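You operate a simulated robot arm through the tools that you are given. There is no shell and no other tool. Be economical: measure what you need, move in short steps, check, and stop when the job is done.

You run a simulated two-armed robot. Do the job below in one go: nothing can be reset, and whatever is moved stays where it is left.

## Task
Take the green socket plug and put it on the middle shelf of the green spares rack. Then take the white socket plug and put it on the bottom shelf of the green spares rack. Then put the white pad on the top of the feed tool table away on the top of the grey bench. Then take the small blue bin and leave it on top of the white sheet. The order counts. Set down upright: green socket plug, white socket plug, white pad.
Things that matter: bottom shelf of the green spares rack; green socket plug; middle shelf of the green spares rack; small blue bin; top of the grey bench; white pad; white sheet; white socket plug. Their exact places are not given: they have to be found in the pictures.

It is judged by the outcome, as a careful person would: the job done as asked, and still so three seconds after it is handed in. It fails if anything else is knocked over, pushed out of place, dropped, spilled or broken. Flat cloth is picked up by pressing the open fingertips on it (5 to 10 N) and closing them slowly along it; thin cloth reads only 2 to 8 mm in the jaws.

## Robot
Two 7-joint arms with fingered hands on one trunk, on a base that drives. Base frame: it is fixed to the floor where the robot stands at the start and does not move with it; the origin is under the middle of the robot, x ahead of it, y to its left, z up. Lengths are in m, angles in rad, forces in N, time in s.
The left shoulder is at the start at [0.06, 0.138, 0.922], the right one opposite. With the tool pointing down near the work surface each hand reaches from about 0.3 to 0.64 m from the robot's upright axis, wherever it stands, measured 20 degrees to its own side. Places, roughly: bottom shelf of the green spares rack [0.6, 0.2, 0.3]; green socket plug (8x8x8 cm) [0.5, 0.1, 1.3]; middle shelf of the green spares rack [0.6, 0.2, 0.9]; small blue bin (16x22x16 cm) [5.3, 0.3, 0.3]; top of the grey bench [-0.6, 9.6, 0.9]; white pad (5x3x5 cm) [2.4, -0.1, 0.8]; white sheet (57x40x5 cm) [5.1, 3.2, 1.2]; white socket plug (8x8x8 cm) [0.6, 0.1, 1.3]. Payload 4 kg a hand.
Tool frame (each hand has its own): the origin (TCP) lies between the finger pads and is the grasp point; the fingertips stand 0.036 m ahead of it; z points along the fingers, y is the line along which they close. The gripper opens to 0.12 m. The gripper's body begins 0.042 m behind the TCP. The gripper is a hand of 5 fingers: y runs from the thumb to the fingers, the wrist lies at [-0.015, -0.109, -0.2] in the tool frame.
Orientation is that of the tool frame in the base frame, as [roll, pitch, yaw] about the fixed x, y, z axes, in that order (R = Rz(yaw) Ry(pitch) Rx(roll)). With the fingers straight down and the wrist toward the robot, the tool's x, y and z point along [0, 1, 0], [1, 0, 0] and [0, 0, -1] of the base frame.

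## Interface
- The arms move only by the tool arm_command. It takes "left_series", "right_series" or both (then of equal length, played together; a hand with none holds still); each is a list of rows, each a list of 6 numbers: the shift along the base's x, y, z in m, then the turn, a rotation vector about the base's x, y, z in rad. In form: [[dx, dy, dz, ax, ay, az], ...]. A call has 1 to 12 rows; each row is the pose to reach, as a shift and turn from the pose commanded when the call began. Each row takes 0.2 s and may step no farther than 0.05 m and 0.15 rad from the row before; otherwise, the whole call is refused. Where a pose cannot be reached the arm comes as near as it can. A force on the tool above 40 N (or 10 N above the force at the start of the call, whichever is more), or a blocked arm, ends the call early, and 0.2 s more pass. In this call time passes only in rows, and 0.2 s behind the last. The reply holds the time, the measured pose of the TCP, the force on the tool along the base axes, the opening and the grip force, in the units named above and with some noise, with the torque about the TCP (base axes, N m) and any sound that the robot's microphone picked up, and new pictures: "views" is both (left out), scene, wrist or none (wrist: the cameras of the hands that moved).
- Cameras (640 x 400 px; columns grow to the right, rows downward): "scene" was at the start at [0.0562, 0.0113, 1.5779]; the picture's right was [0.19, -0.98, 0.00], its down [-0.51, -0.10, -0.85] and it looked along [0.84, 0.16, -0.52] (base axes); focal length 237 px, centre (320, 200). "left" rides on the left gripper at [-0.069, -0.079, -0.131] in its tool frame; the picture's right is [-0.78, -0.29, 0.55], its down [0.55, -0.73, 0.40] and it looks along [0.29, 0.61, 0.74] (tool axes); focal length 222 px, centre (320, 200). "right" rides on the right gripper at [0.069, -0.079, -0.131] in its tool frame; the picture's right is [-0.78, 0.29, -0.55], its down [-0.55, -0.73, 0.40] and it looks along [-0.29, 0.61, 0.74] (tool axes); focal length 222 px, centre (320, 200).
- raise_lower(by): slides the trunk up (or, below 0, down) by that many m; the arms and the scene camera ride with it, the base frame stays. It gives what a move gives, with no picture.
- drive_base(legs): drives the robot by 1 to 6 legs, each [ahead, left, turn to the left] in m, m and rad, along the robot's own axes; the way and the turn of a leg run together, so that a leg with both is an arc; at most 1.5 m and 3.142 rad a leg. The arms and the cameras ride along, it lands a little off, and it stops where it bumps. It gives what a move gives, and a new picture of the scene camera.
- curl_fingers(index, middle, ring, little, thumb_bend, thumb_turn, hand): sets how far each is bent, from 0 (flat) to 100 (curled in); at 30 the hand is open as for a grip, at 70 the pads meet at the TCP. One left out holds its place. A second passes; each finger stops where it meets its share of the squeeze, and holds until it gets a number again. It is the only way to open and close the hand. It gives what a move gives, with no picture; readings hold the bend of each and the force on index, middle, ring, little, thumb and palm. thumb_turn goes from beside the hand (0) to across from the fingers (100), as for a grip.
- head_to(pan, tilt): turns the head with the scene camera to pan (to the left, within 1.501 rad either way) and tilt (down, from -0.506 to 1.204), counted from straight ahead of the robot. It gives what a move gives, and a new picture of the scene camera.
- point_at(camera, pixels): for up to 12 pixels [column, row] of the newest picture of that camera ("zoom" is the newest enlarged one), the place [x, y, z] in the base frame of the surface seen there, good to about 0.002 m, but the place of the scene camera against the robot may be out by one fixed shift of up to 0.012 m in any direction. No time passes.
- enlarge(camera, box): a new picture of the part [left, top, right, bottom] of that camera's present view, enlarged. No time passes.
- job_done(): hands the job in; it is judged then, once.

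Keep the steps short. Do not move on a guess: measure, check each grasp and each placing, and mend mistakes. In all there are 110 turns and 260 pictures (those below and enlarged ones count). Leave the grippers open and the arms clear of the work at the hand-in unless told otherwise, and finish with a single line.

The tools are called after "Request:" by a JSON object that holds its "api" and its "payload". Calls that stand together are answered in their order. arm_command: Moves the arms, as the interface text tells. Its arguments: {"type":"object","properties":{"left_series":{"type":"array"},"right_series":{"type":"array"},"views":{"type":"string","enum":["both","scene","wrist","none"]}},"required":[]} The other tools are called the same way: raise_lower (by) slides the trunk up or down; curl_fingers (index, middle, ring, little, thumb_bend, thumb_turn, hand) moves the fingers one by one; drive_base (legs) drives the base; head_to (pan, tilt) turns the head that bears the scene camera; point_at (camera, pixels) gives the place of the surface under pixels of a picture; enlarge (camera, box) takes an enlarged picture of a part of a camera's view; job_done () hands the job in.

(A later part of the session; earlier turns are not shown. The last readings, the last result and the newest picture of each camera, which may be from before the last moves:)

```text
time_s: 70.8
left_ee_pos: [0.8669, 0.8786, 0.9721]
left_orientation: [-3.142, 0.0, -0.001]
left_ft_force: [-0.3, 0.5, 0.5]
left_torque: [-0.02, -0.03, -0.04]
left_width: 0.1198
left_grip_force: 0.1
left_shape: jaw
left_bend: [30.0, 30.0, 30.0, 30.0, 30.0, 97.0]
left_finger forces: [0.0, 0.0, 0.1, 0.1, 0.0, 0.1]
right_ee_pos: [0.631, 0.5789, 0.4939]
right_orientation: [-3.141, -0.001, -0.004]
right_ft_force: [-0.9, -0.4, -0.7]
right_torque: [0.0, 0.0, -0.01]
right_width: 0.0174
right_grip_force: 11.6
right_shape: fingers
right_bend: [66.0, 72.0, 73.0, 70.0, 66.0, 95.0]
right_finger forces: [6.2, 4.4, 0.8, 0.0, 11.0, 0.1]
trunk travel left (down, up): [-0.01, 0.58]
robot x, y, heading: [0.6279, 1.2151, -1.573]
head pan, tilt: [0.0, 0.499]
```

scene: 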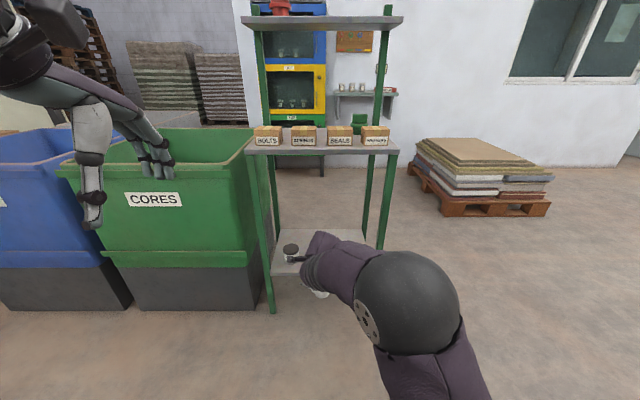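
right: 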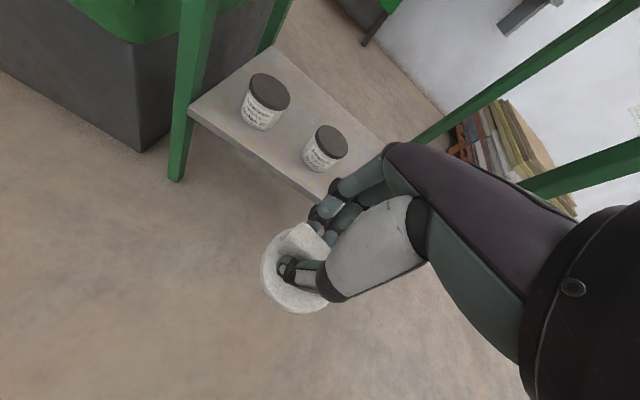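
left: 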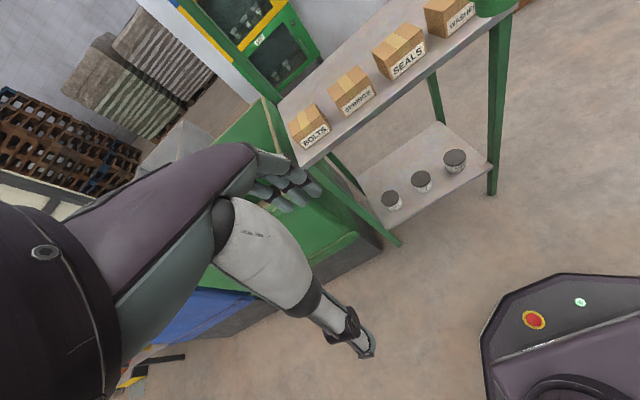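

Clear: the wrist top at 0.74 passes under the middle shelf (underside about 0.84). I'll drive in, shifted to x≈0.68, the gap between two cans.

Request:
{"api": "drive_base", "payload": {"legs": [[0, 0.05, 0], [0.2, 0, 0]]}}

Request:
{"api": "arm_command", "payload": {"right_series": [[0, 0, 0, 0, 0, 0]], "views": "wrist"}}

```text
time_s: 73.0
left_ee_pos: [0.9155, 0.679, 0.9732]
left_orientation: [-3.141, -0.001, -0.005]
left_ft_force: [0.4, 0.2, 0.0]
left_torque: [-0.01, 0.01, 0.06]
left_width: 0.12
left_grip_force: 0.1
left_shape: jaw
left_bend: [30.0, 30.0, 30.0, 30.0, 30.0, 97.0]
left_finger forces: [0.0, 0.0, 0.1, 0.0, 0.0, 0.0]
right_ee_pos: [0.6787, 0.3786, 0.4939]
right_orientation: [3.141, 0.0, -0.004]
right_ft_force: [-0.5, -0.5, -0.1]
right_torque: [-0.01, -0.01, 0.02]
right_width: 0.0173
right_grip_force: 11.3
right_shape: fingers
right_bend: [66.0, 72.0, 73.0, 70.0, 66.0, 95.0]
right_finger forces: [6.1, 4.4, 0.8, 0.0, 11.2, 0.0]
trunk travel left (down, up): [-0.01, 0.58]
robot x, y, heading: [0.6782, 1.0147, -1.578]
head pan, tilt: [0.0, 0.499]
```

scene: 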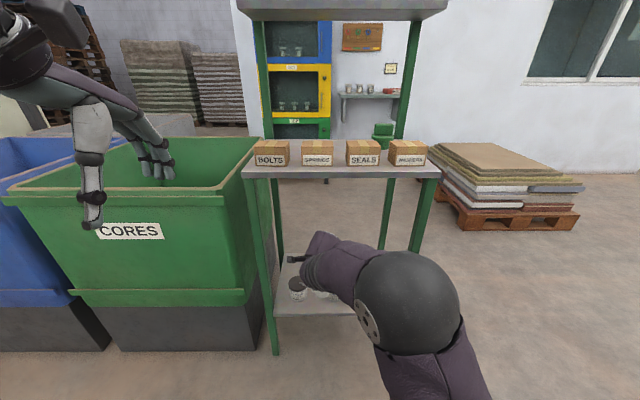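

```text
time_s: 73.4
left_ee_pos: [0.9162, 0.6779, 0.9718]
left_orientation: [3.141, -0.001, -0.006]
left_ft_force: [-0.2, 0.5, 0.6]
left_torque: [0.03, 0.01, 0.02]
left_width: 0.1199
left_grip_force: 0.1
left_shape: jaw
left_bend: [30.0, 30.0, 30.0, 30.0, 30.0, 97.0]
left_finger forces: [0.0, 0.1, 0.0, 0.1, 0.0, 0.0]
right_ee_pos: [0.6794, 0.3785, 0.4936]
right_orientation: [-3.141, -0.001, -0.004]
right_ft_force: [0.5, -0.3, -1.0]
right_torque: [0.01, -0.01, -0.03]
right_width: 0.0175
right_grip_force: 10.7
right_shape: fingers
right_bend: [66.0, 72.0, 73.0, 70.0, 66.0, 95.0]
right_finger forces: [6.1, 4.4, 0.8, 0.0, 11.1, 0.1]
trunk travel left (down, up): [-0.01, 0.58]
robot x, y, heading: [0.6792, 1.0185, -1.571]
head pan, tilt: [0.0, 0.499]
```

right: 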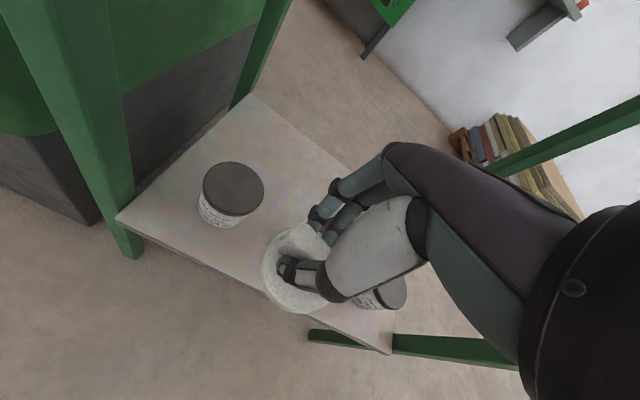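

Request:
{"api": "point_at", "payload": {"camera": "right", "pixels": [[255, 100], [330, 160], [225, 170], [245, 190], [225, 160]]}}

Request:
{"api": "drive_base", "payload": {"legs": [[0.19, 0, 0]]}}

Request:
{"api": "arm_command", "payload": {"right_series": [[0, 0, 0, 0, 0, 0]], "views": "wrist"}}

```text
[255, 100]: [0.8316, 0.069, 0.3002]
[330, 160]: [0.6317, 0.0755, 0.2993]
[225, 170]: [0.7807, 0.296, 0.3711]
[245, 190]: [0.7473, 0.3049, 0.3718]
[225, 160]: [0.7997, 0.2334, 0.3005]
```

```text
time_s: 74.9
left_ee_pos: [0.9158, 0.4895, 0.9709]
left_orientation: [-3.141, 0.003, -0.003]
left_ft_force: [0.7, 0.3, 0.1]
left_torque: [0.02, 0.02, 0.02]
left_width: 0.1202
left_grip_force: 0.0
left_shape: jaw
left_bend: [30.0, 30.0, 30.0, 30.0, 30.0, 97.0]
left_finger forces: [0.1, 0.0, 0.0, 0.0, 0.1, 0.0]
right_ee_pos: [0.6781, 0.1906, 0.4938]
right_orientation: [3.141, 0.001, -0.002]
right_ft_force: [-0.1, 0.8, -0.1]
right_torque: [-0.02, -0.01, 0.03]
right_width: 0.0173
right_grip_force: 11.4
right_shape: fingers
right_bend: [66.0, 72.0, 73.0, 70.0, 66.0, 95.0]
right_finger forces: [6.2, 4.4, 0.8, 0.0, 11.2, 0.0]
trunk travel left (down, up): [-0.01, 0.58]
robot x, y, heading: [0.6767, 0.8272, -1.575]
head pan, tilt: [0.0, 0.499]
```

scene: 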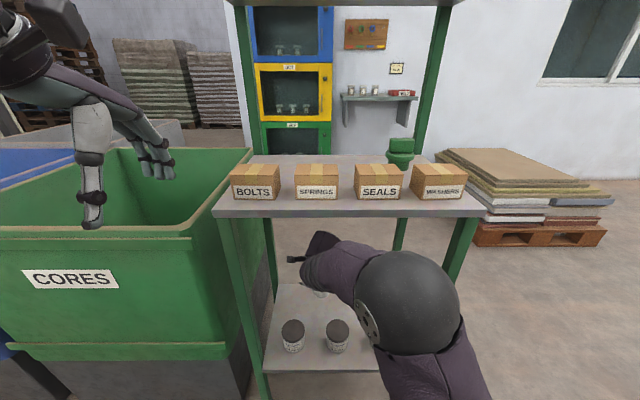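

```text
time_s: 75.3
left_ee_pos: [0.9153, 0.4905, 0.9724]
left_orientation: [-3.141, 0.001, -0.006]
left_ft_force: [-0.5, -1.6, 0.1]
left_torque: [0.01, -0.03, 0.04]
left_width: 0.12
left_grip_force: 0.0
left_shape: jaw
left_bend: [30.0, 30.0, 30.0, 30.0, 30.0, 97.0]
left_finger forces: [0.0, 0.0, 0.1, 0.0, 0.1, 0.0]
right_ee_pos: [0.6787, 0.1903, 0.4935]
right_orientation: [-3.137, 0.0, -0.005]
right_ft_force: [-0.9, 0.1, -0.4]
right_torque: [-0.05, 0.01, -0.01]
right_width: 0.0171
right_grip_force: 11.3
right_shape: fingers
right_bend: [66.0, 72.0, 73.0, 70.0, 66.0, 95.0]
right_finger forces: [6.1, 4.4, 0.7, 0.0, 11.2, 0.0]
trunk travel left (down, up): [-0.01, 0.58]
robot x, y, heading: [0.6769, 0.8279, -1.575]
head pan, tilt: [0.0, 0.499]
```

right: 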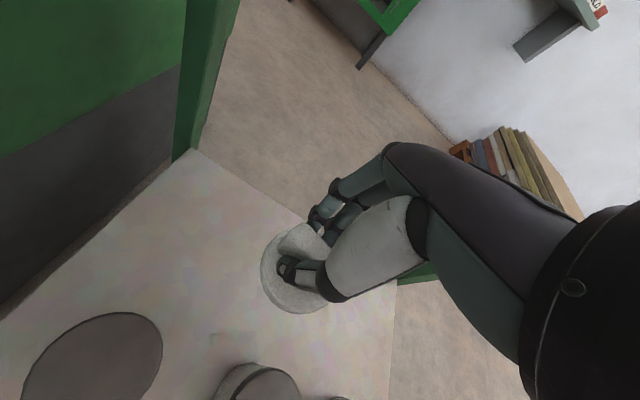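

Request:
{"api": "arm_command", "payload": {"right_series": [[0, 0, -0.04, 0, 0, 0], [0, 0, -0.075, 0, 0, 0], [0, 0, -0.095, 0, 0, 0], [0, 0, -0.105, 0, 0, 0], [0, 0, -0.11, 0, 0, 0]], "views": "wrist"}}

```text
time_s: 76.5
left_ee_pos: [0.9156, 0.4886, 0.971]
left_orientation: [3.141, -0.001, -0.004]
left_ft_force: [0.0, 0.2, -0.8]
left_torque: [-0.01, -0.01, -0.02]
left_width: 0.1197
left_grip_force: 0.0
left_shape: jaw
left_bend: [30.0, 30.0, 30.0, 30.0, 30.0, 97.0]
left_finger forces: [0.0, 0.1, 0.0, 0.0, 0.0, 0.1]
right_ee_pos: [0.6791, 0.1893, 0.383]
right_orientation: [3.141, 0.0, -0.002]
right_ft_force: [-0.4, 0.4, -0.4]
right_torque: [0.0, -0.02, -0.02]
right_width: 0.0172
right_grip_force: 11.5
right_shape: fingers
right_bend: [66.0, 72.0, 73.0, 70.0, 66.0, 95.0]
right_finger forces: [6.0, 4.5, 0.8, 0.0, 11.2, 0.0]
trunk travel left (down, up): [-0.01, 0.58]
robot x, y, heading: [0.6779, 0.8274, -1.573]
head pan, tilt: [0.0, 0.499]
```

right: 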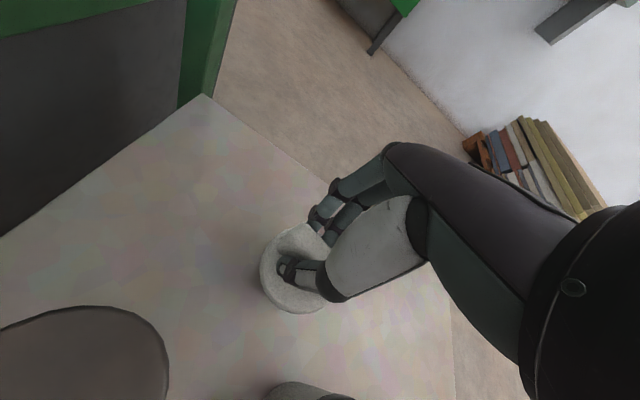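

No contact yet, so I'll lower a few more millimetres.

Request:
{"api": "arm_command", "payload": {"right_series": [[0, 0, -0.003, 0, 0, 0], [0, 0, -0.005, 0, 0, 0]], "views": "none"}}

```text
time_s: 77.1
left_ee_pos: [0.9144, 0.4905, 0.9715]
left_orientation: [3.141, 0.0, -0.005]
left_ft_force: [-0.3, 0.3, 0.3]
left_torque: [-0.01, 0.02, 0.03]
left_width: 0.1199
left_grip_force: 0.1
left_shape: jaw
left_bend: [30.0, 30.0, 30.0, 30.0, 30.0, 97.0]
left_finger forces: [0.1, 0.0, 0.0, 0.0, 0.1, 0.0]
right_ee_pos: [0.6788, 0.1881, 0.3807]
right_orientation: [3.137, 0.001, -0.006]
right_ft_force: [-4.5, -2.2, 17.8]
right_torque: [-0.06, 0.05, 0.02]
right_width: 0.0167
right_grip_force: 17.4
right_shape: fingers
right_bend: [66.0, 72.0, 73.0, 70.0, 67.0, 95.0]
right_finger forces: [15.0, 6.2, 1.0, 0.0, 12.4, 0.1]
trunk travel left (down, up): [-0.01, 0.58]
robot x, y, heading: [0.6764, 0.8255, -1.575]
head pan, tilt: [0.0, 0.499]
```

It touches the shelf. I'll ease up 2 mm and open all the fingers together.

Request:
{"api": "arm_command", "payload": {"right_series": [[0, 0, 0.002, 0, 0, 0]], "views": "none"}}

Request:
{"api": "curl_fingers", "payload": {"hand": "right", "index": 45, "middle": 45, "ring": 45, "little": 45, "thumb_bend": 45}}

Request:
{"api": "arm_command", "payload": {"right_series": [[0, 0, 0.0, 0, 0, 0]], "views": "wrist"}}

```text
time_s: 77.5
left_ee_pos: [0.9166, 0.491, 0.9727]
left_orientation: [-3.139, 0.0, -0.003]
left_ft_force: [0.9, 0.3, 0.0]
left_torque: [0.0, -0.01, 0.03]
left_width: 0.1198
left_grip_force: 0.4
left_shape: jaw
left_bend: [30.0, 30.0, 30.0, 30.0, 30.0, 97.0]
left_finger forces: [0.0, 0.0, 0.0, 0.0, 0.0, 0.0]
right_ee_pos: [0.6793, 0.1886, 0.381]
right_orientation: [-3.141, 0.001, -0.003]
right_ft_force: [-2.9, -0.7, 14.7]
right_torque: [0.02, -0.07, 0.04]
right_width: 0.0169
right_grip_force: 17.2
right_shape: fingers
right_bend: [66.0, 72.0, 73.0, 70.0, 67.0, 95.0]
right_finger forces: [13.9, 5.1, 1.1, 0.0, 14.0, 0.0]
trunk travel left (down, up): [-0.01, 0.58]
robot x, y, heading: [0.6752, 0.831, -1.578]
head pan, tilt: [0.0, 0.499]
```

```text
time_s: 78.5
left_ee_pos: [0.9149, 0.4896, 0.972]
left_orientation: [3.141, -0.001, -0.002]
left_ft_force: [0.1, -0.4, -0.5]
left_torque: [0.0, 0.01, 0.0]
left_width: 0.1197
left_grip_force: 0.1
left_shape: jaw
left_bend: [30.0, 30.0, 30.0, 30.0, 30.0, 97.0]
left_finger forces: [0.1, 0.0, 0.0, 0.1, 0.0, 0.0]
right_ee_pos: [0.6783, 0.1908, 0.3806]
right_orientation: [-3.141, -0.001, -0.005]
right_ft_force: [0.2, -0.5, 0.1]
right_torque: [0.01, -0.03, 0.01]
right_width: 0.0752
right_grip_force: 0.0
right_shape: fingers
right_bend: [45.0, 45.0, 45.0, 45.0, 45.0, 97.0]
right_finger forces: [0.1, 0.0, 0.0, 0.0, 0.1, 0.1]
trunk travel left (down, up): [-0.01, 0.58]
robot x, y, heading: [0.6782, 0.8242, -1.572]
head pan, tilt: [0.0, 0.499]
```

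```text
time_s: 78.9
left_ee_pos: [0.9154, 0.4893, 0.9735]
left_orientation: [-3.141, 0.0, -0.004]
left_ft_force: [0.4, -0.3, 0.5]
left_torque: [0.01, -0.04, -0.03]
left_width: 0.1198
left_grip_force: 0.0
left_shape: jaw
left_bend: [30.0, 30.0, 30.0, 30.0, 30.0, 97.0]
left_finger forces: [0.0, 0.0, 0.0, 0.0, 0.1, 0.0]
right_ee_pos: [0.6789, 0.1897, 0.3813]
right_orientation: [-3.141, 0.0, -0.004]
right_ft_force: [-0.2, 0.3, -0.3]
right_torque: [-0.03, 0.03, -0.01]
right_width: 0.0752
right_grip_force: 0.1
right_shape: fingers
right_bend: [45.0, 45.0, 45.0, 45.0, 45.0, 97.0]
right_finger forces: [0.0, 0.0, 0.1, 0.0, 0.1, 0.1]
trunk travel left (down, up): [-0.01, 0.58]
robot x, y, heading: [0.6805, 0.8272, -1.572]
head pan, tilt: [0.0, 0.499]
```

right: 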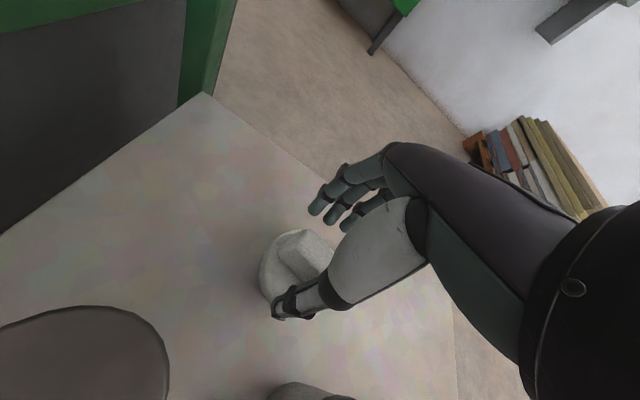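

The white plug is released and standing. I'll lift the hand clear and back out.

Request:
{"api": "arm_command", "payload": {"right_series": [[0, 0, 0.04, 0, 0, 0], [0, 0, 0.08, 0, 0, 0], [0, 0, 0.11, 0, 0, 0]], "views": "wrist"}}

Request:
{"api": "drive_base", "payload": {"legs": [[-0.45, 0, 0]]}}

Request:
{"api": "enlarge", "payload": {"camera": "scene", "box": [230, 120, 430, 300]}}

```text
time_s: 79.7
left_ee_pos: [0.9154, 0.49, 0.9716]
left_orientation: [3.141, 0.001, -0.003]
left_ft_force: [0.1, 0.7, -0.1]
left_torque: [0.03, 0.0, 0.02]
left_width: 0.1198
left_grip_force: 0.1
left_shape: jaw
left_bend: [30.0, 30.0, 30.0, 30.0, 30.0, 97.0]
left_finger forces: [0.1, 0.0, 0.0, 0.1, 0.0, 0.1]
right_ee_pos: [0.6788, 0.19, 0.4905]
right_orientation: [-3.141, 0.002, -0.003]
right_ft_force: [-0.2, -0.5, -1.2]
right_torque: [-0.01, 0.01, -0.01]
right_width: 0.0751
right_grip_force: 0.1
right_shape: fingers
right_bend: [45.0, 45.0, 45.0, 45.0, 45.0, 97.0]
right_finger forces: [0.0, 0.1, 0.0, 0.0, 0.0, 0.1]
trunk travel left (down, up): [-0.01, 0.58]
robot x, y, heading: [0.6787, 0.825, -1.573]
head pan, tilt: [0.0, 0.499]
```

right: 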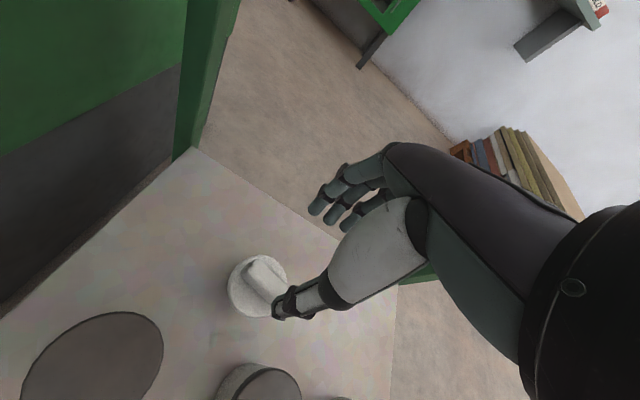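

```text
time_s: 82.4
left_ee_pos: [0.9178, 0.941, 0.9716]
left_orientation: [-3.141, 0.0, -0.006]
left_ft_force: [0.1, 0.9, 0.5]
left_torque: [0.01, -0.03, -0.01]
left_width: 0.1197
left_grip_force: 0.0
left_shape: jaw
left_bend: [30.0, 30.0, 30.0, 30.0, 30.0, 97.0]
left_finger forces: [0.0, 0.0, 0.0, 0.0, 0.1, 0.0]
right_ee_pos: [0.6801, 0.6405, 0.4903]
right_orientation: [3.141, 0.0, -0.005]
right_ft_force: [-0.3, 0.0, 0.2]
right_torque: [0.01, 0.03, -0.01]
right_width: 0.0753
right_grip_force: 0.0
right_shape: fingers
right_bend: [45.0, 45.0, 45.0, 45.0, 45.0, 97.0]
right_finger forces: [0.0, 0.0, 0.0, 0.0, 0.1, 0.1]
trunk travel left (down, up): [-0.01, 0.58]
robot x, y, heading: [0.6815, 1.2745, -1.576]
head pan, tilt: [0.0, 0.499]
```

scene: 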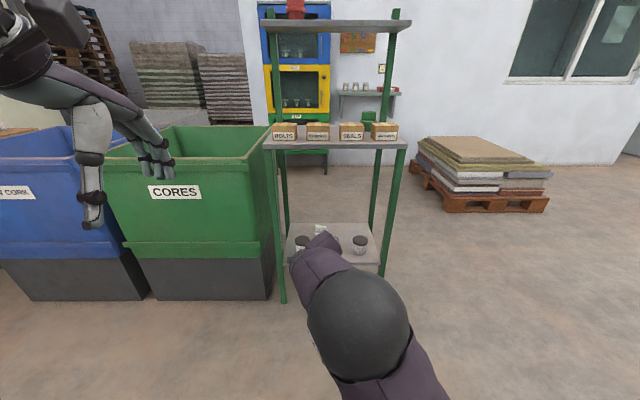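

```text
2.22 times, centred on (330, 210) of scene
```

zoom: 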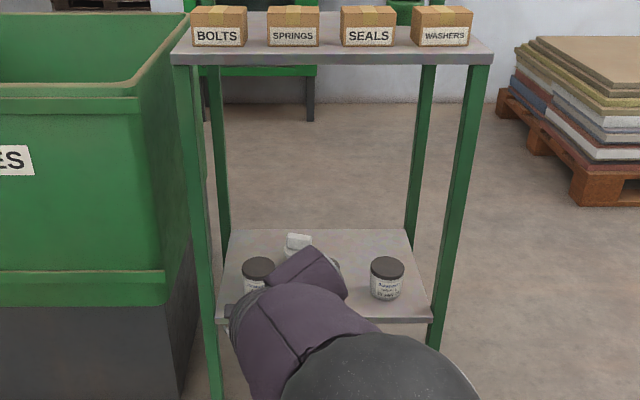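

Both plugs are set. I'll raise the right hand and trunk, turn to +x and look for the feed tool table.

Request:
{"api": "arm_command", "payload": {"right_series": [[0, 0.02, 0.05, 0, 0, 0], [0, 0.04, 0.1, 0, 0, 0], [0, 0.06, 0.15, 0, 0, 0], [0, 0.08, 0.2, 0, 0, 0], [0, 0.1, 0.25, 0, 0, 0], [0, 0.12, 0.3, 0, 0, 0], [0, 0.14, 0.35, 0, 0, 0], [0, 0.16, 0.4, 0, 0, 0], [0, 0.18, 0.44, 0, 0, 0]], "views": "none"}}

Request:
{"api": "raise_lower", "payload": {"by": 0.3}}

Request:
{"api": "drive_base", "payload": {"legs": [[0, 0, 1.571]]}}

Request:
{"api": "head_to", "payload": {"pan": -0.55, "tilt": 0.35}}

```text
refused: row 1 steps farther than a row can; nothing moved
```

```text
time_s: 85.4
left_ee_pos: [0.9176, 0.9408, 1.2715]
left_orientation: [-3.142, 0.0, -0.005]
left_ft_force: [-0.3, 0.0, 0.1]
left_torque: [-0.02, -0.01, 0.04]
left_width: 0.1199
left_grip_force: 0.0
left_shape: jaw
left_bend: [30.0, 30.0, 30.0, 30.0, 30.0, 97.0]
left_finger forces: [0.0, 0.0, 0.1, 0.1, 0.0, 0.0]
right_ee_pos: [0.6806, 0.6414, 0.7906]
right_orientation: [-3.141, -0.001, -0.005]
right_ft_force: [0.6, -0.8, 0.0]
right_torque: [0.01, 0.0, -0.01]
right_width: 0.0751
right_grip_force: 0.0
right_shape: fingers
right_bend: [45.0, 45.0, 45.0, 45.0, 45.0, 97.0]
right_finger forces: [0.0, 0.0, 0.0, 0.1, 0.0, 0.0]
trunk travel left (down, up): [-0.31, 0.28]
robot x, y, heading: [0.6793, 1.2792, -1.575]
head pan, tilt: [0.0, 0.499]
```

```text
time_s: 89.7
left_ee_pos: [1.0154, 1.5189, 1.2703]
left_orientation: [-3.141, -0.001, 1.576]
left_ft_force: [0.5, 0.7, 0.4]
left_torque: [0.02, -0.01, 0.03]
left_width: 0.1196
left_grip_force: 0.0
left_shape: jaw
left_bend: [30.0, 30.0, 30.0, 30.0, 30.0, 97.0]
left_finger forces: [0.0, 0.0, 0.1, 0.1, 0.0, 0.0]
right_ee_pos: [1.3166, 1.2848, 0.7903]
right_orientation: [3.14, -0.002, 1.575]
right_ft_force: [0.8, -0.3, 0.2]
right_torque: [0.0, -0.01, 0.0]
right_width: 0.0753
right_grip_force: 0.0
right_shape: fingers
right_bend: [45.0, 45.0, 45.0, 45.0, 45.0, 97.0]
right_finger forces: [0.0, 0.0, 0.0, 0.0, 0.0, 0.0]
trunk travel left (down, up): [-0.31, 0.28]
robot x, y, heading: [0.6793, 1.2773, 0.004]
head pan, tilt: [0.0, 0.499]
```

scene: 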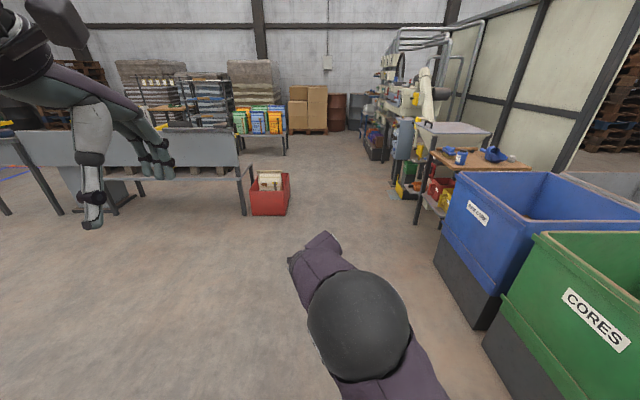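

```text
time_s: 90.7
left_ee_pos: [1.016, 1.5209, 1.2716]
left_orientation: [-3.141, 0.001, 1.575]
left_ft_force: [0.1, -0.1, -0.8]
left_torque: [0.01, -0.01, 0.02]
left_width: 0.1201
left_grip_force: 0.2
left_shape: jaw
left_bend: [30.0, 30.0, 30.0, 30.0, 30.0, 97.0]
left_finger forces: [0.0, 0.0, 0.1, 0.0, 0.0, 0.0]
right_ee_pos: [1.3164, 1.2838, 0.7902]
right_orientation: [3.141, -0.001, 1.574]
right_ft_force: [0.9, -0.8, -0.5]
right_torque: [0.0, 0.0, 0.0]
right_width: 0.0752
right_grip_force: 0.0
right_shape: fingers
right_bend: [45.0, 45.0, 45.0, 45.0, 45.0, 97.0]
right_finger forces: [0.0, 0.0, 0.0, 0.1, 0.1, 0.0]
trunk travel left (down, up): [-0.31, 0.28]
robot x, y, heading: [0.6796, 1.2771, 0.004]
head pan, tilt: [-0.55, 0.351]
```

scene: 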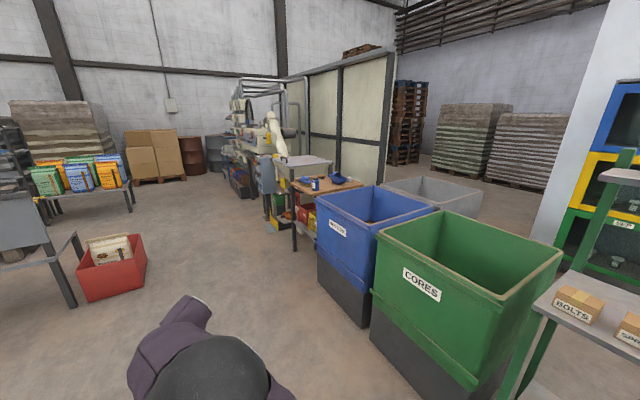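

Request:
{"api": "enlarge", "payload": {"camera": "scene", "box": [260, 140, 380, 250]}}

Request:
{"api": "point_at", "payload": {"camera": "scene", "pixels": [[294, 188], [363, 184], [345, 200], [330, 215], [327, 290], [380, 335], [296, 245], [115, 255], [338, 178]]}}

```text
3.64 times, centred on (320, 195) of scene
```

zoom: 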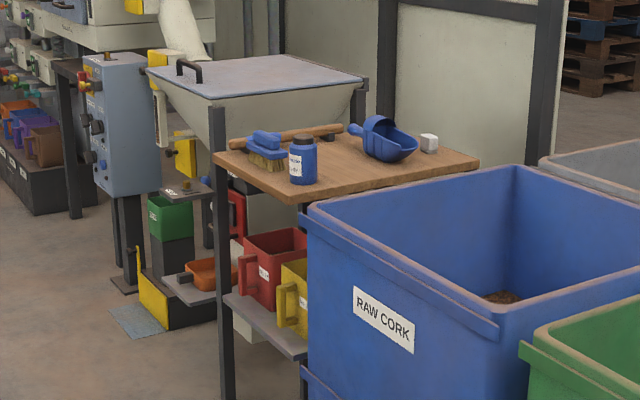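

```text
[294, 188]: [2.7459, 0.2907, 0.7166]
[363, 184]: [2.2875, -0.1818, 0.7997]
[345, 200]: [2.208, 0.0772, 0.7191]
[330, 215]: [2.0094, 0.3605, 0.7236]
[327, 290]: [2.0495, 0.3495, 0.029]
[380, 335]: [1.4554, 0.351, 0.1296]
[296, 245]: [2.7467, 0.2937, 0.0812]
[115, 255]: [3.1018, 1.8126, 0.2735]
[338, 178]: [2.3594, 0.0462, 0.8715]
```

Request:
{"api": "point_at", "payload": {"camera": "zoom", "pixels": [[428, 140], [429, 150], [480, 160], [290, 203], [215, 155], [375, 140], [395, 160], [303, 165], [345, 128], [265, 155], [470, 172]]}}

```text
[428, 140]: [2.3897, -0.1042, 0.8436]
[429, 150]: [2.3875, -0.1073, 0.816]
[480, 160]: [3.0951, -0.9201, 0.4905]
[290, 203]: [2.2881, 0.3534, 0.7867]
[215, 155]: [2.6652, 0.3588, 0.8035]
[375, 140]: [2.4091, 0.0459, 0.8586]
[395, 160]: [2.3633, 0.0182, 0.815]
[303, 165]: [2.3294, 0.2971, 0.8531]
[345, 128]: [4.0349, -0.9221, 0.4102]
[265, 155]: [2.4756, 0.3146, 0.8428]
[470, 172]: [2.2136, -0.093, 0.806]
```

The white pad is at about (2.39, -0.105) on the wooden table, top at z≈0.805. I'll check the clearance of the drive path on the left first.

Request:
{"api": "head_to", "payload": {"pan": 0.1, "tilt": 0.35}}

Request:
{"api": "point_at", "payload": {"camera": "scene", "pixels": [[265, 178], [300, 180], [300, 140], [270, 160], [430, 190], [445, 170], [410, 150], [395, 160], [385, 130], [150, 120], [420, 160]]}}

```text
time_s: 91.7
left_ee_pos: [1.015, 1.5191, 1.2716]
left_orientation: [3.141, 0.0, 1.575]
left_ft_force: [-0.3, -0.3, -0.4]
left_torque: [0.03, 0.02, 0.04]
left_width: 0.1197
left_grip_force: 0.1
left_shape: jaw
left_bend: [30.0, 30.0, 30.0, 30.0, 30.0, 97.0]
left_finger forces: [0.0, 0.0, 0.0, 0.1, 0.0, 0.0]
right_ee_pos: [1.3167, 1.2856, 0.7906]
right_orientation: [3.141, 0.0, 1.573]
right_ft_force: [0.4, 0.1, -1.0]
right_torque: [0.0, 0.01, 0.01]
right_width: 0.0752
right_grip_force: 0.0
right_shape: fingers
right_bend: [45.0, 45.0, 45.0, 45.0, 45.0, 97.0]
right_finger forces: [0.0, 0.1, 0.0, 0.1, 0.0, 0.1]
trunk travel left (down, up): [-0.31, 0.28]
robot x, y, heading: [0.6792, 1.2711, -0.002]
head pan, tilt: [0.099, 0.351]
```

scene: 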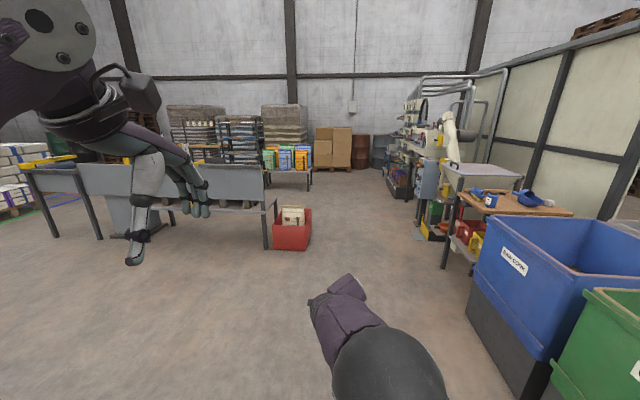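

```text
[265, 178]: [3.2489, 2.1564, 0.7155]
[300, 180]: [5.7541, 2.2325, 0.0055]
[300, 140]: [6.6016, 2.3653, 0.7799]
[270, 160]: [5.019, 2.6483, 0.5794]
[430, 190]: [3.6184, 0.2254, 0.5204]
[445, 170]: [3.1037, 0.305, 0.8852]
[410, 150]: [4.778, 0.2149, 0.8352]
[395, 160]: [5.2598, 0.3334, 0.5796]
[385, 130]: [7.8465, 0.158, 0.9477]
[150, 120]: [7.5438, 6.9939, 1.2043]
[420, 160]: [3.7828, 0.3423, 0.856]
```

The path is clear. I'll drive ahead to x≈2.5, turn to -y and raise the trunk.

Request:
{"api": "raise_lower", "payload": {"by": 0.28}}

Request:
{"api": "drive_base", "payload": {"legs": [[1.4, 0, 0], [0.42, 0, 0], [0, 0, -1.571]]}}

Request:
{"api": "head_to", "payload": {"pan": 0, "tilt": 0.65}}

```text
time_s: 94.5
left_ee_pos: [1.0151, 1.5187, 1.5517]
left_orientation: [-3.141, 0.0, 1.573]
left_ft_force: [-0.1, -0.2, 0.2]
left_torque: [0.0, -0.03, 0.01]
left_width: 0.1197
left_grip_force: 0.0
left_shape: jaw
left_bend: [30.0, 30.0, 30.0, 30.0, 30.0, 97.0]
left_finger forces: [0.0, 0.1, 0.0, 0.0, 0.0, 0.0]
right_ee_pos: [1.3168, 1.2844, 1.0707]
right_orientation: [3.141, 0.001, 1.575]
right_ft_force: [-0.4, 0.3, 0.0]
right_torque: [0.01, 0.0, 0.01]
right_width: 0.0752
right_grip_force: 0.1
right_shape: fingers
right_bend: [45.0, 45.0, 45.0, 45.0, 45.0, 97.0]
right_finger forces: [0.0, 0.1, 0.1, 0.2, 0.0, 0.0]
trunk travel left (down, up): [-0.59, 0.0]
robot x, y, heading: [0.6778, 1.2812, 0.002]
head pan, tilt: [0.099, 0.351]
```

```text
time_s: 107.5
left_ee_pos: [2.745, 0.9492, 1.5516]
left_orientation: [-3.141, 0.001, 0.007]
left_ft_force: [-0.3, -0.3, -0.3]
left_torque: [0.0, 0.06, -0.03]
left_width: 0.1199
left_grip_force: 0.1
left_shape: jaw
left_bend: [30.0, 30.0, 30.0, 30.0, 30.0, 97.0]
left_finger forces: [0.1, 0.0, 0.1, 0.0, 0.1, 0.1]
right_ee_pos: [2.5124, 0.6485, 1.0697]
right_orientation: [3.14, 0.0, 0.008]
right_ft_force: [0.1, -0.2, 0.6]
right_torque: [0.02, -0.01, 0.04]
right_width: 0.0752
right_grip_force: 0.1
right_shape: fingers
right_bend: [45.0, 45.0, 45.0, 45.0, 45.0, 97.0]
right_finger forces: [0.1, 0.0, 0.1, 0.1, 0.0, 0.0]
trunk travel left (down, up): [-0.59, 0.0]
robot x, y, heading: [2.5059, 1.2882, -1.561]
head pan, tilt: [0.099, 0.351]
```

scene: 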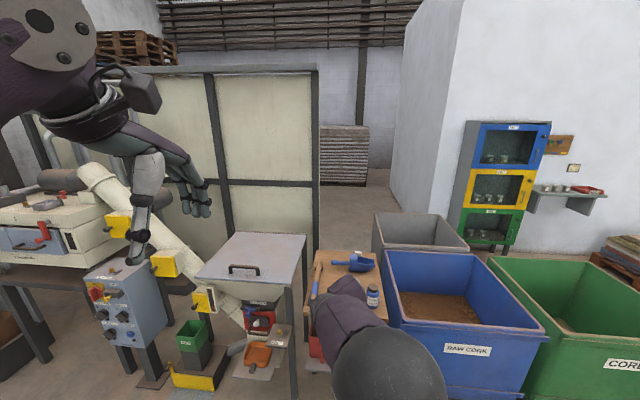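

```text
time_s: 108.3
left_ee_pos: [2.7453, 0.949, 1.552]
left_orientation: [-3.141, 0.002, 0.008]
left_ft_force: [1.6, -0.5, -0.6]
left_torque: [0.0, 0.02, -0.03]
left_width: 0.1197
left_grip_force: 0.2
left_shape: jaw
left_bend: [30.0, 30.0, 30.0, 30.0, 30.0, 97.0]
left_finger forces: [0.0, 0.0, 0.1, 0.0, 0.0, 0.1]
right_ee_pos: [2.5125, 0.6476, 1.0706]
right_orientation: [-3.142, 0.001, 0.008]
right_ft_force: [0.2, 0.4, 0.5]
right_torque: [-0.01, 0.01, 0.0]
right_width: 0.0752
right_grip_force: 0.0
right_shape: fingers
right_bend: [45.0, 45.0, 45.0, 45.0, 45.0, 97.0]
right_finger forces: [0.0, 0.0, 0.0, 0.0, 0.1, 0.0]
trunk travel left (down, up): [-0.59, 0.0]
robot x, y, heading: [2.5037, 1.2805, -1.56]
head pan, tilt: [0.0, 0.649]
```

scene: 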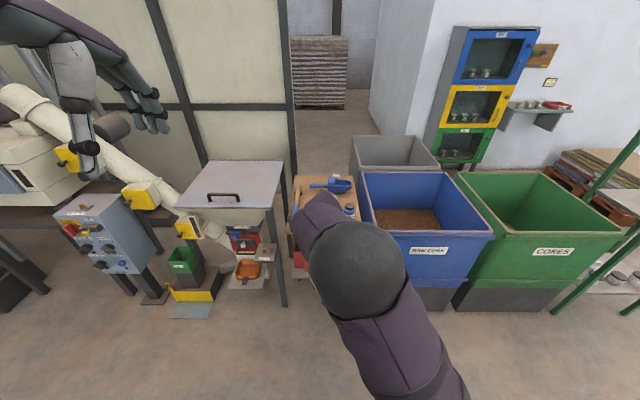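

Request:
{"api": "point_at", "payload": {"camera": "scene", "pixels": [[190, 295], [283, 300], [248, 278], [190, 313], [100, 265], [275, 210], [295, 190], [140, 195], [60, 125], [333, 177], [350, 210], [335, 185]]}}

Request:
{"api": "enlarge", "payload": {"camera": "scene", "box": [270, 150, 390, 250]}}

```text
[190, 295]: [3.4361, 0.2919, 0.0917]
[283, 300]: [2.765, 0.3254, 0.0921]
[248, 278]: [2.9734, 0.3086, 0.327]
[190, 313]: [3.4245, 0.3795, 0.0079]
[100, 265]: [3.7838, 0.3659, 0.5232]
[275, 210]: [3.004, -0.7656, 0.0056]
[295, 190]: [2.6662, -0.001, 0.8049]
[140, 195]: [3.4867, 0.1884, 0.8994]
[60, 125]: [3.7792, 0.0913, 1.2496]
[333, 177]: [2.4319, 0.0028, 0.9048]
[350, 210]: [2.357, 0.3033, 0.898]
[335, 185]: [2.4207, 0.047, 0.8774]
```

```text
4.00 times, centred on (330, 200) of scene
```

zoom: 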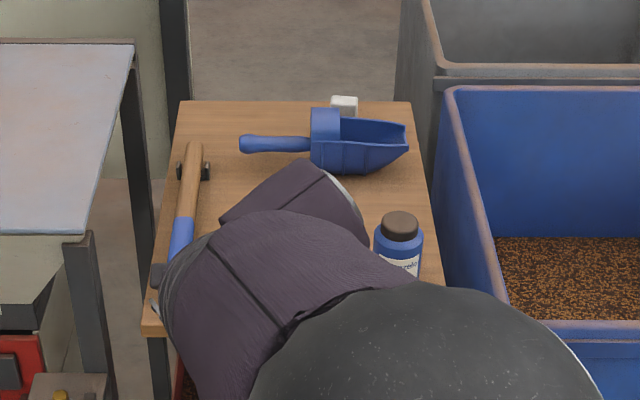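

Nothing sticks out beyond y≈0.38. The pad lies just behind the blue scoop. I'll raise the hand slightly and drive closer.

Request:
{"api": "arm_command", "payload": {"right_series": [[0, 0, 0.045, 0, 0, 0]], "views": "none"}}

Request:
{"api": "drive_base", "payload": {"legs": [[0.56, -0.1, -0.01]]}}

Request:
{"api": "arm_command", "payload": {"right_series": [[0, 0, 0, 0, 0, 0]], "views": "wrist"}}

```text
time_s: 108.7
left_ee_pos: [2.7454, 0.9514, 1.5517]
left_orientation: [-3.141, 0.0, 0.006]
left_ft_force: [0.3, 0.3, -0.2]
left_torque: [-0.05, -0.05, 0.0]
left_width: 0.1197
left_grip_force: 0.0
left_shape: jaw
left_bend: [30.0, 30.0, 30.0, 30.0, 30.0, 97.0]
left_finger forces: [0.1, 0.1, 0.0, 0.0, 0.0, 0.1]
right_ee_pos: [2.5118, 0.6484, 1.1172]
right_orientation: [3.141, 0.001, 0.007]
right_ft_force: [0.0, 0.1, -0.4]
right_torque: [0.01, -0.03, 0.01]
right_width: 0.0752
right_grip_force: 0.0
right_shape: fingers
right_bend: [45.0, 45.0, 45.0, 45.0, 45.0, 97.0]
right_finger forces: [0.0, 0.1, 0.0, 0.0, 0.1, 0.0]
trunk travel left (down, up): [-0.59, 0.0]
robot x, y, heading: [2.4994, 1.2808, -1.565]
head pan, tilt: [0.0, 0.649]
```

```text
time_s: 111.9
left_ee_pos: [2.6422, 0.391, 1.5521]
left_orientation: [-3.14, -0.001, -0.005]
left_ft_force: [0.1, 0.4, -0.6]
left_torque: [-0.01, 0.02, -0.01]
left_width: 0.12
left_grip_force: 0.1
left_shape: jaw
left_bend: [30.0, 30.0, 30.0, 30.0, 30.0, 97.0]
left_finger forces: [0.0, 0.1, 0.1, 0.0, 0.0, 0.0]
right_ee_pos: [2.4064, 0.0917, 1.116]
right_orientation: [-3.141, 0.001, -0.006]
right_ft_force: [-0.4, -1.3, 0.1]
right_torque: [0.01, 0.01, 0.01]
right_width: 0.0752
right_grip_force: 0.1
right_shape: fingers
right_bend: [45.0, 45.0, 45.0, 45.0, 45.0, 97.0]
right_finger forces: [0.1, 0.0, 0.1, 0.1, 0.0, 0.0]
trunk travel left (down, up): [-0.59, 0.0]
robot x, y, heading: [2.407, 0.7291, -1.58]
head pan, tilt: [0.0, 0.649]
```

scene: 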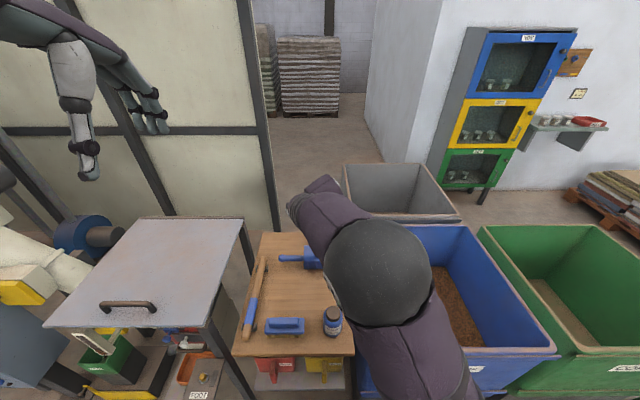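

```text
time_s: 112.3
left_ee_pos: [2.6427, 0.3913, 1.5526]
left_orientation: [-3.141, 0.001, -0.006]
left_ft_force: [-0.3, 0.2, -0.7]
left_torque: [0.0, 0.02, 0.0]
left_width: 0.1201
left_grip_force: 0.1
left_shape: jaw
left_bend: [30.0, 30.0, 30.0, 30.0, 30.0, 97.0]
left_finger forces: [0.0, 0.0, 0.1, 0.0, 0.1, 0.0]
right_ee_pos: [2.406, 0.0932, 1.1169]
right_orientation: [-3.142, 0.0, -0.008]
right_ft_force: [-0.8, 0.7, 0.5]
right_torque: [0.04, -0.01, 0.02]
right_width: 0.0752
right_grip_force: 0.0
right_shape: fingers
right_bend: [45.0, 45.0, 45.0, 45.0, 45.0, 97.0]
right_finger forces: [0.0, 0.1, 0.1, 0.1, 0.0, 0.0]
trunk travel left (down, up): [-0.59, 0.0]
robot x, y, heading: [2.4062, 0.7291, -1.573]
head pan, tilt: [0.0, 0.649]
```

right: 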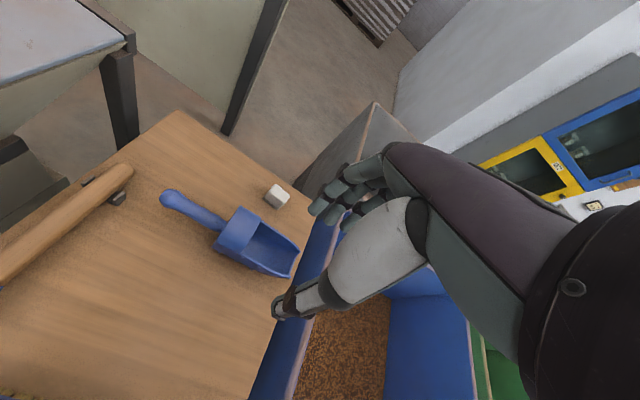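

Request:
{"api": "enlarge", "payload": {"camera": "right", "box": [220, 150, 320, 290]}}

Request:
{"api": "point_at", "payload": {"camera": "right", "pixels": [[277, 184], [289, 194], [267, 194], [279, 202], [272, 189], [277, 192], [240, 207], [222, 240], [299, 248], [285, 277], [165, 195], [160, 118]]}}

```text
2.86 times, centred on (270, 220) of right
```

zoom: 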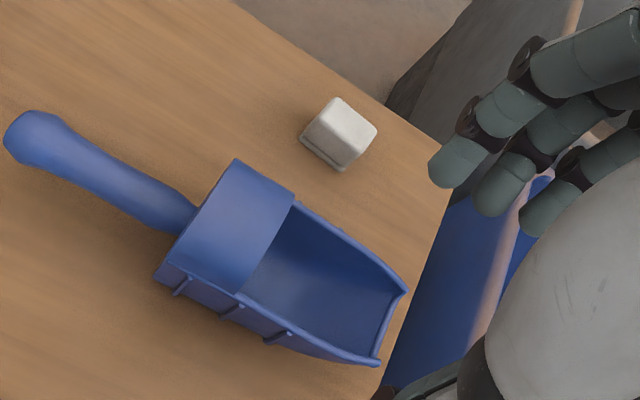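

```text
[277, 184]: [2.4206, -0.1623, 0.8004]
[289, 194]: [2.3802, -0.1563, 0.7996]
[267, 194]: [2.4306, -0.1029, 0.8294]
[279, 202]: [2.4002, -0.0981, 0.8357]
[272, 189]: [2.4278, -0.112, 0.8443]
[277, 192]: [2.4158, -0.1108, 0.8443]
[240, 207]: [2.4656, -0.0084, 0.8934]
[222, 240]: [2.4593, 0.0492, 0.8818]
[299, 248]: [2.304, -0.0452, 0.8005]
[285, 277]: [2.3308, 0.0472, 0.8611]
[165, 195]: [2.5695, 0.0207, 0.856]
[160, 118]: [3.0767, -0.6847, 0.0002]
```

Request:
{"api": "point_at", "payload": {"camera": "zoom", "pixels": [[337, 102], [372, 130], [346, 148], [312, 122], [340, 125], [344, 166], [304, 142], [292, 198], [240, 165], [400, 288], [395, 110]]}}

```text
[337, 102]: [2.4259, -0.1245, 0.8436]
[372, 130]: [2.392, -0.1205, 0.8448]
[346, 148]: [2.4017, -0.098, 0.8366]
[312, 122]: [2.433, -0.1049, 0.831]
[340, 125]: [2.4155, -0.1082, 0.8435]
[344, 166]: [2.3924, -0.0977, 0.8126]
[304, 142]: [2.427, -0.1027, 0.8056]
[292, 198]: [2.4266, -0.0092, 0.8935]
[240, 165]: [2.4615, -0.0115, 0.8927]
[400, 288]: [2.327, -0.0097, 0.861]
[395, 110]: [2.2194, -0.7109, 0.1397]
```

The pad is 5 cm along x and 3 cm along y, centred at about (2.411, -0.115) with its top at 0.844. The scoop is 9 cm nearer. I'll move above the pad.

Request:
{"api": "arm_command", "payload": {"right_series": [[0.003, -0.05, 0, 0, 0, 0], [0.006, -0.1, 0, 0, 0, 0], [0.01, -0.15, 0, 0, 0, 0], [0.012, -0.2, 0, 0, 0, 0], [0.012, -0.208, -0.04, 0, 0, 0], [0.012, -0.208, -0.085, 0, 0, 0], [0.012, -0.208, -0.13, 0, 0, 0], [0.012, -0.208, -0.17, 0, 0, 0]]}}

```text
refused: row 3 steps farther than a row can; nothing moved
```

Request:
{"api": "arm_command", "payload": {"right_series": [[0.003, -0.048, 0, 0, 0, 0], [0.006, -0.096, 0, 0, 0, 0], [0.009, -0.144, 0, 0, 0, 0], [0.012, -0.19, 0, 0, 0, 0], [0.012, -0.208, -0.04, 0, 0, 0], [0.012, -0.208, -0.085, 0, 0, 0], [0.012, -0.208, -0.13, 0, 0, 0], [0.012, -0.208, -0.17, 0, 0, 0]]}}

```text
time_s: 114.1
left_ee_pos: [2.6428, 0.3907, 1.5522]
left_orientation: [3.141, -0.002, -0.006]
left_ft_force: [-0.5, -0.2, 0.3]
left_torque: [0.01, -0.01, -0.03]
left_width: 0.1198
left_grip_force: 0.0
left_shape: jaw
left_bend: [30.0, 30.0, 30.0, 30.0, 30.0, 97.0]
left_finger forces: [0.0, 0.0, 0.0, 0.0, 0.0, 0.0]
right_ee_pos: [2.4179, -0.1163, 0.9475]
right_orientation: [3.141, 0.001, -0.006]
right_ft_force: [0.3, 0.4, 0.7]
right_torque: [-0.01, 0.03, 0.0]
right_width: 0.0752
right_grip_force: 0.0
right_shape: fingers
right_bend: [45.0, 45.0, 45.0, 45.0, 45.0, 97.0]
right_finger forces: [0.0, 0.0, 0.0, 0.0, 0.0, 0.0]
trunk travel left (down, up): [-0.59, 0.0]
robot x, y, heading: [2.406, 0.7306, -1.574]
head pan, tilt: [0.0, 0.649]
```

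scene: 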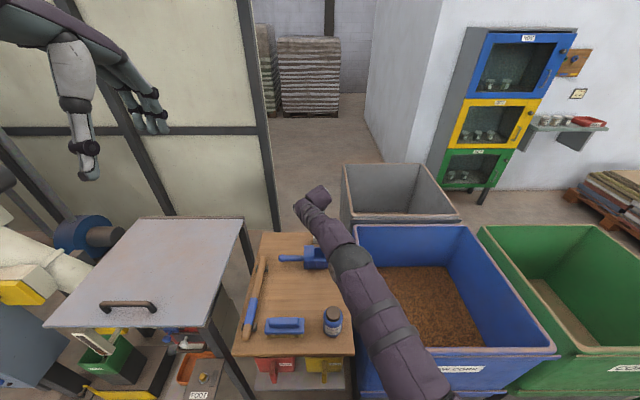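
right: 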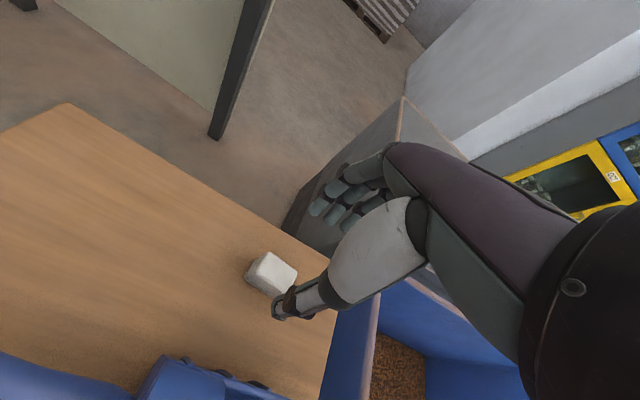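

Request:
{"api": "point_at", "payload": {"camera": "scene", "pixels": [[345, 258], [335, 230], [372, 310], [330, 310], [312, 195], [355, 280]]}}

Request:
{"api": "enlarge", "payload": {"camera": "right", "box": [220, 230, 340, 330]}}

Request:
{"api": "point_at", "payload": {"camera": "zoom", "pixels": [[270, 110], [370, 180], [230, 140], [310, 220], [300, 150], [240, 180], [285, 215]]}}

```text
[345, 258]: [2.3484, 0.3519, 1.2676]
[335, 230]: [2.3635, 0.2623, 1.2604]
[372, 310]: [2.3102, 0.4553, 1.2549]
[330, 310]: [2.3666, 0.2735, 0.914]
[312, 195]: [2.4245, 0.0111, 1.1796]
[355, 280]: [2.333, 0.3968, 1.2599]
```

```text
4.00 times, centred on (280, 280) of right
```

zoom: 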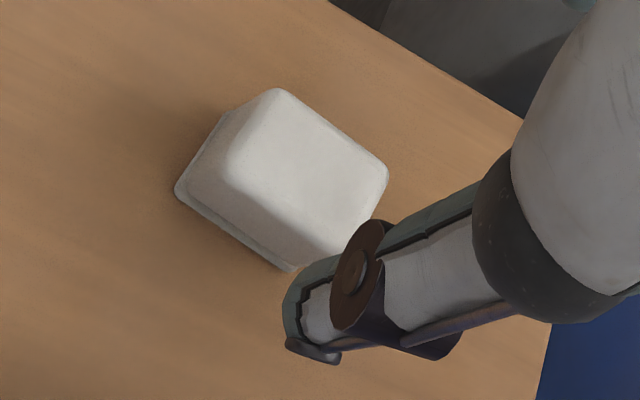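

```text
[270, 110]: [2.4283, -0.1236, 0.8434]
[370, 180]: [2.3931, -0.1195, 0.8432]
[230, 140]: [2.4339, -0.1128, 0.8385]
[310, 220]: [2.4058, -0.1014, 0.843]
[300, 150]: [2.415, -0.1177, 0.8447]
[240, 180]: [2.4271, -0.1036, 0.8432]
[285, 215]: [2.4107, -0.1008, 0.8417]
```

Request:
{"api": "arm_command", "payload": {"right_series": [[0, 0, -0.04, 0, 0, 0], [0, 0, -0.075, 0, 0, 0], [0, 0, -0.095, 0, 0, 0], [0, 0, -0.104, 0, 0, 0]], "views": "wrist"}}

Request:
{"api": "curl_fingers", "payload": {"hand": "right", "index": 64, "middle": 64, "ring": 62, "little": 60, "thumb_bend": 65}}

Request:
{"api": "arm_command", "payload": {"right_series": [[0, 0, 0, 0, 0, 0]], "views": "wrist"}}

```text
time_s: 115.1
left_ee_pos: [2.6435, 0.3923, 1.5522]
left_orientation: [3.141, 0.0, -0.007]
left_ft_force: [0.7, 0.4, 0.1]
left_torque: [0.0, -0.03, 0.0]
left_width: 0.12
left_grip_force: 0.1
left_shape: jaw
left_bend: [30.0, 30.0, 30.0, 30.0, 30.0, 97.0]
left_finger forces: [0.0, 0.0, 0.0, 0.0, 0.1, 0.1]
right_ee_pos: [2.4167, -0.116, 0.8423]
right_orientation: [3.141, 0.0, -0.007]
right_ft_force: [0.2, 0.1, -0.3]
right_torque: [0.01, 0.0, -0.01]
right_width: 0.0752
right_grip_force: 0.0
right_shape: fingers
right_bend: [45.0, 45.0, 45.0, 45.0, 45.0, 97.0]
right_finger forces: [0.0, 0.0, 0.0, 0.0, 0.0, 0.0]
trunk travel left (down, up): [-0.59, 0.0]
robot x, y, heading: [2.4031, 0.7312, -1.574]
head pan, tilt: [0.0, 0.649]
```

right: 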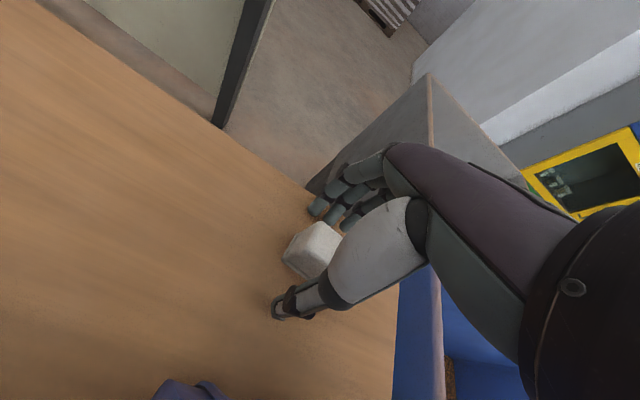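

```text
time_s: 116.1
left_ee_pos: [2.6428, 0.3906, 1.5525]
left_orientation: [-3.142, 0.001, -0.007]
left_ft_force: [-0.2, -0.2, -0.3]
left_torque: [-0.01, 0.02, -0.03]
left_width: 0.12
left_grip_force: 0.1
left_shape: jaw
left_bend: [30.0, 30.0, 30.0, 30.0, 30.0, 97.0]
left_finger forces: [0.0, 0.0, 0.1, 0.0, 0.1, 0.0]
right_ee_pos: [2.4176, -0.1164, 0.8428]
right_orientation: [3.142, -0.001, -0.007]
right_ft_force: [0.0, 0.2, -1.0]
right_torque: [-0.02, 0.01, -0.01]
right_width: 0.0265
right_grip_force: 3.5
right_shape: fingers
right_bend: [61.0, 63.0, 62.0, 60.0, 62.0, 97.0]
right_finger forces: [2.7, 1.3, 0.0, 0.1, 3.9, 0.0]
trunk travel left (down, up): [-0.59, 0.0]
robot x, y, heading: [2.4055, 0.7306, -1.575]
head pan, tilt: [0.0, 0.649]
```

```text
time_s: 116.5
left_ee_pos: [2.6423, 0.392, 1.5517]
left_orientation: [-3.141, 0.0, -0.007]
left_ft_force: [0.5, 0.0, -0.1]
left_torque: [-0.01, 0.01, 0.0]
left_width: 0.1197
left_grip_force: 0.0
left_shape: jaw
left_bend: [30.0, 30.0, 30.0, 30.0, 30.0, 97.0]
left_finger forces: [0.1, 0.0, 0.1, 0.1, 0.1, 0.0]
right_ee_pos: [2.4183, -0.1165, 0.8415]
right_orientation: [3.141, 0.001, -0.007]
right_ft_force: [0.1, -0.1, 0.3]
right_torque: [0.01, 0.01, 0.0]
right_width: 0.0269
right_grip_force: 3.8
right_shape: fingers
right_bend: [61.0, 63.0, 62.0, 60.0, 62.0, 97.0]
right_finger forces: [2.6, 1.3, 0.0, 0.1, 4.0, 0.1]
trunk travel left (down, up): [-0.59, 0.0]
robot x, y, heading: [2.4036, 0.7326, -1.576]
head pan, tilt: [0.0, 0.649]
```

right: 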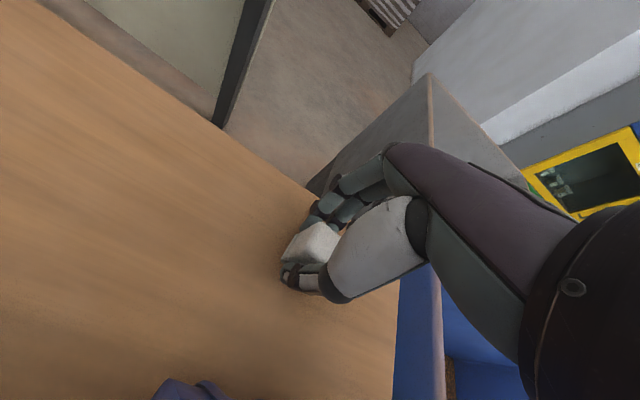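

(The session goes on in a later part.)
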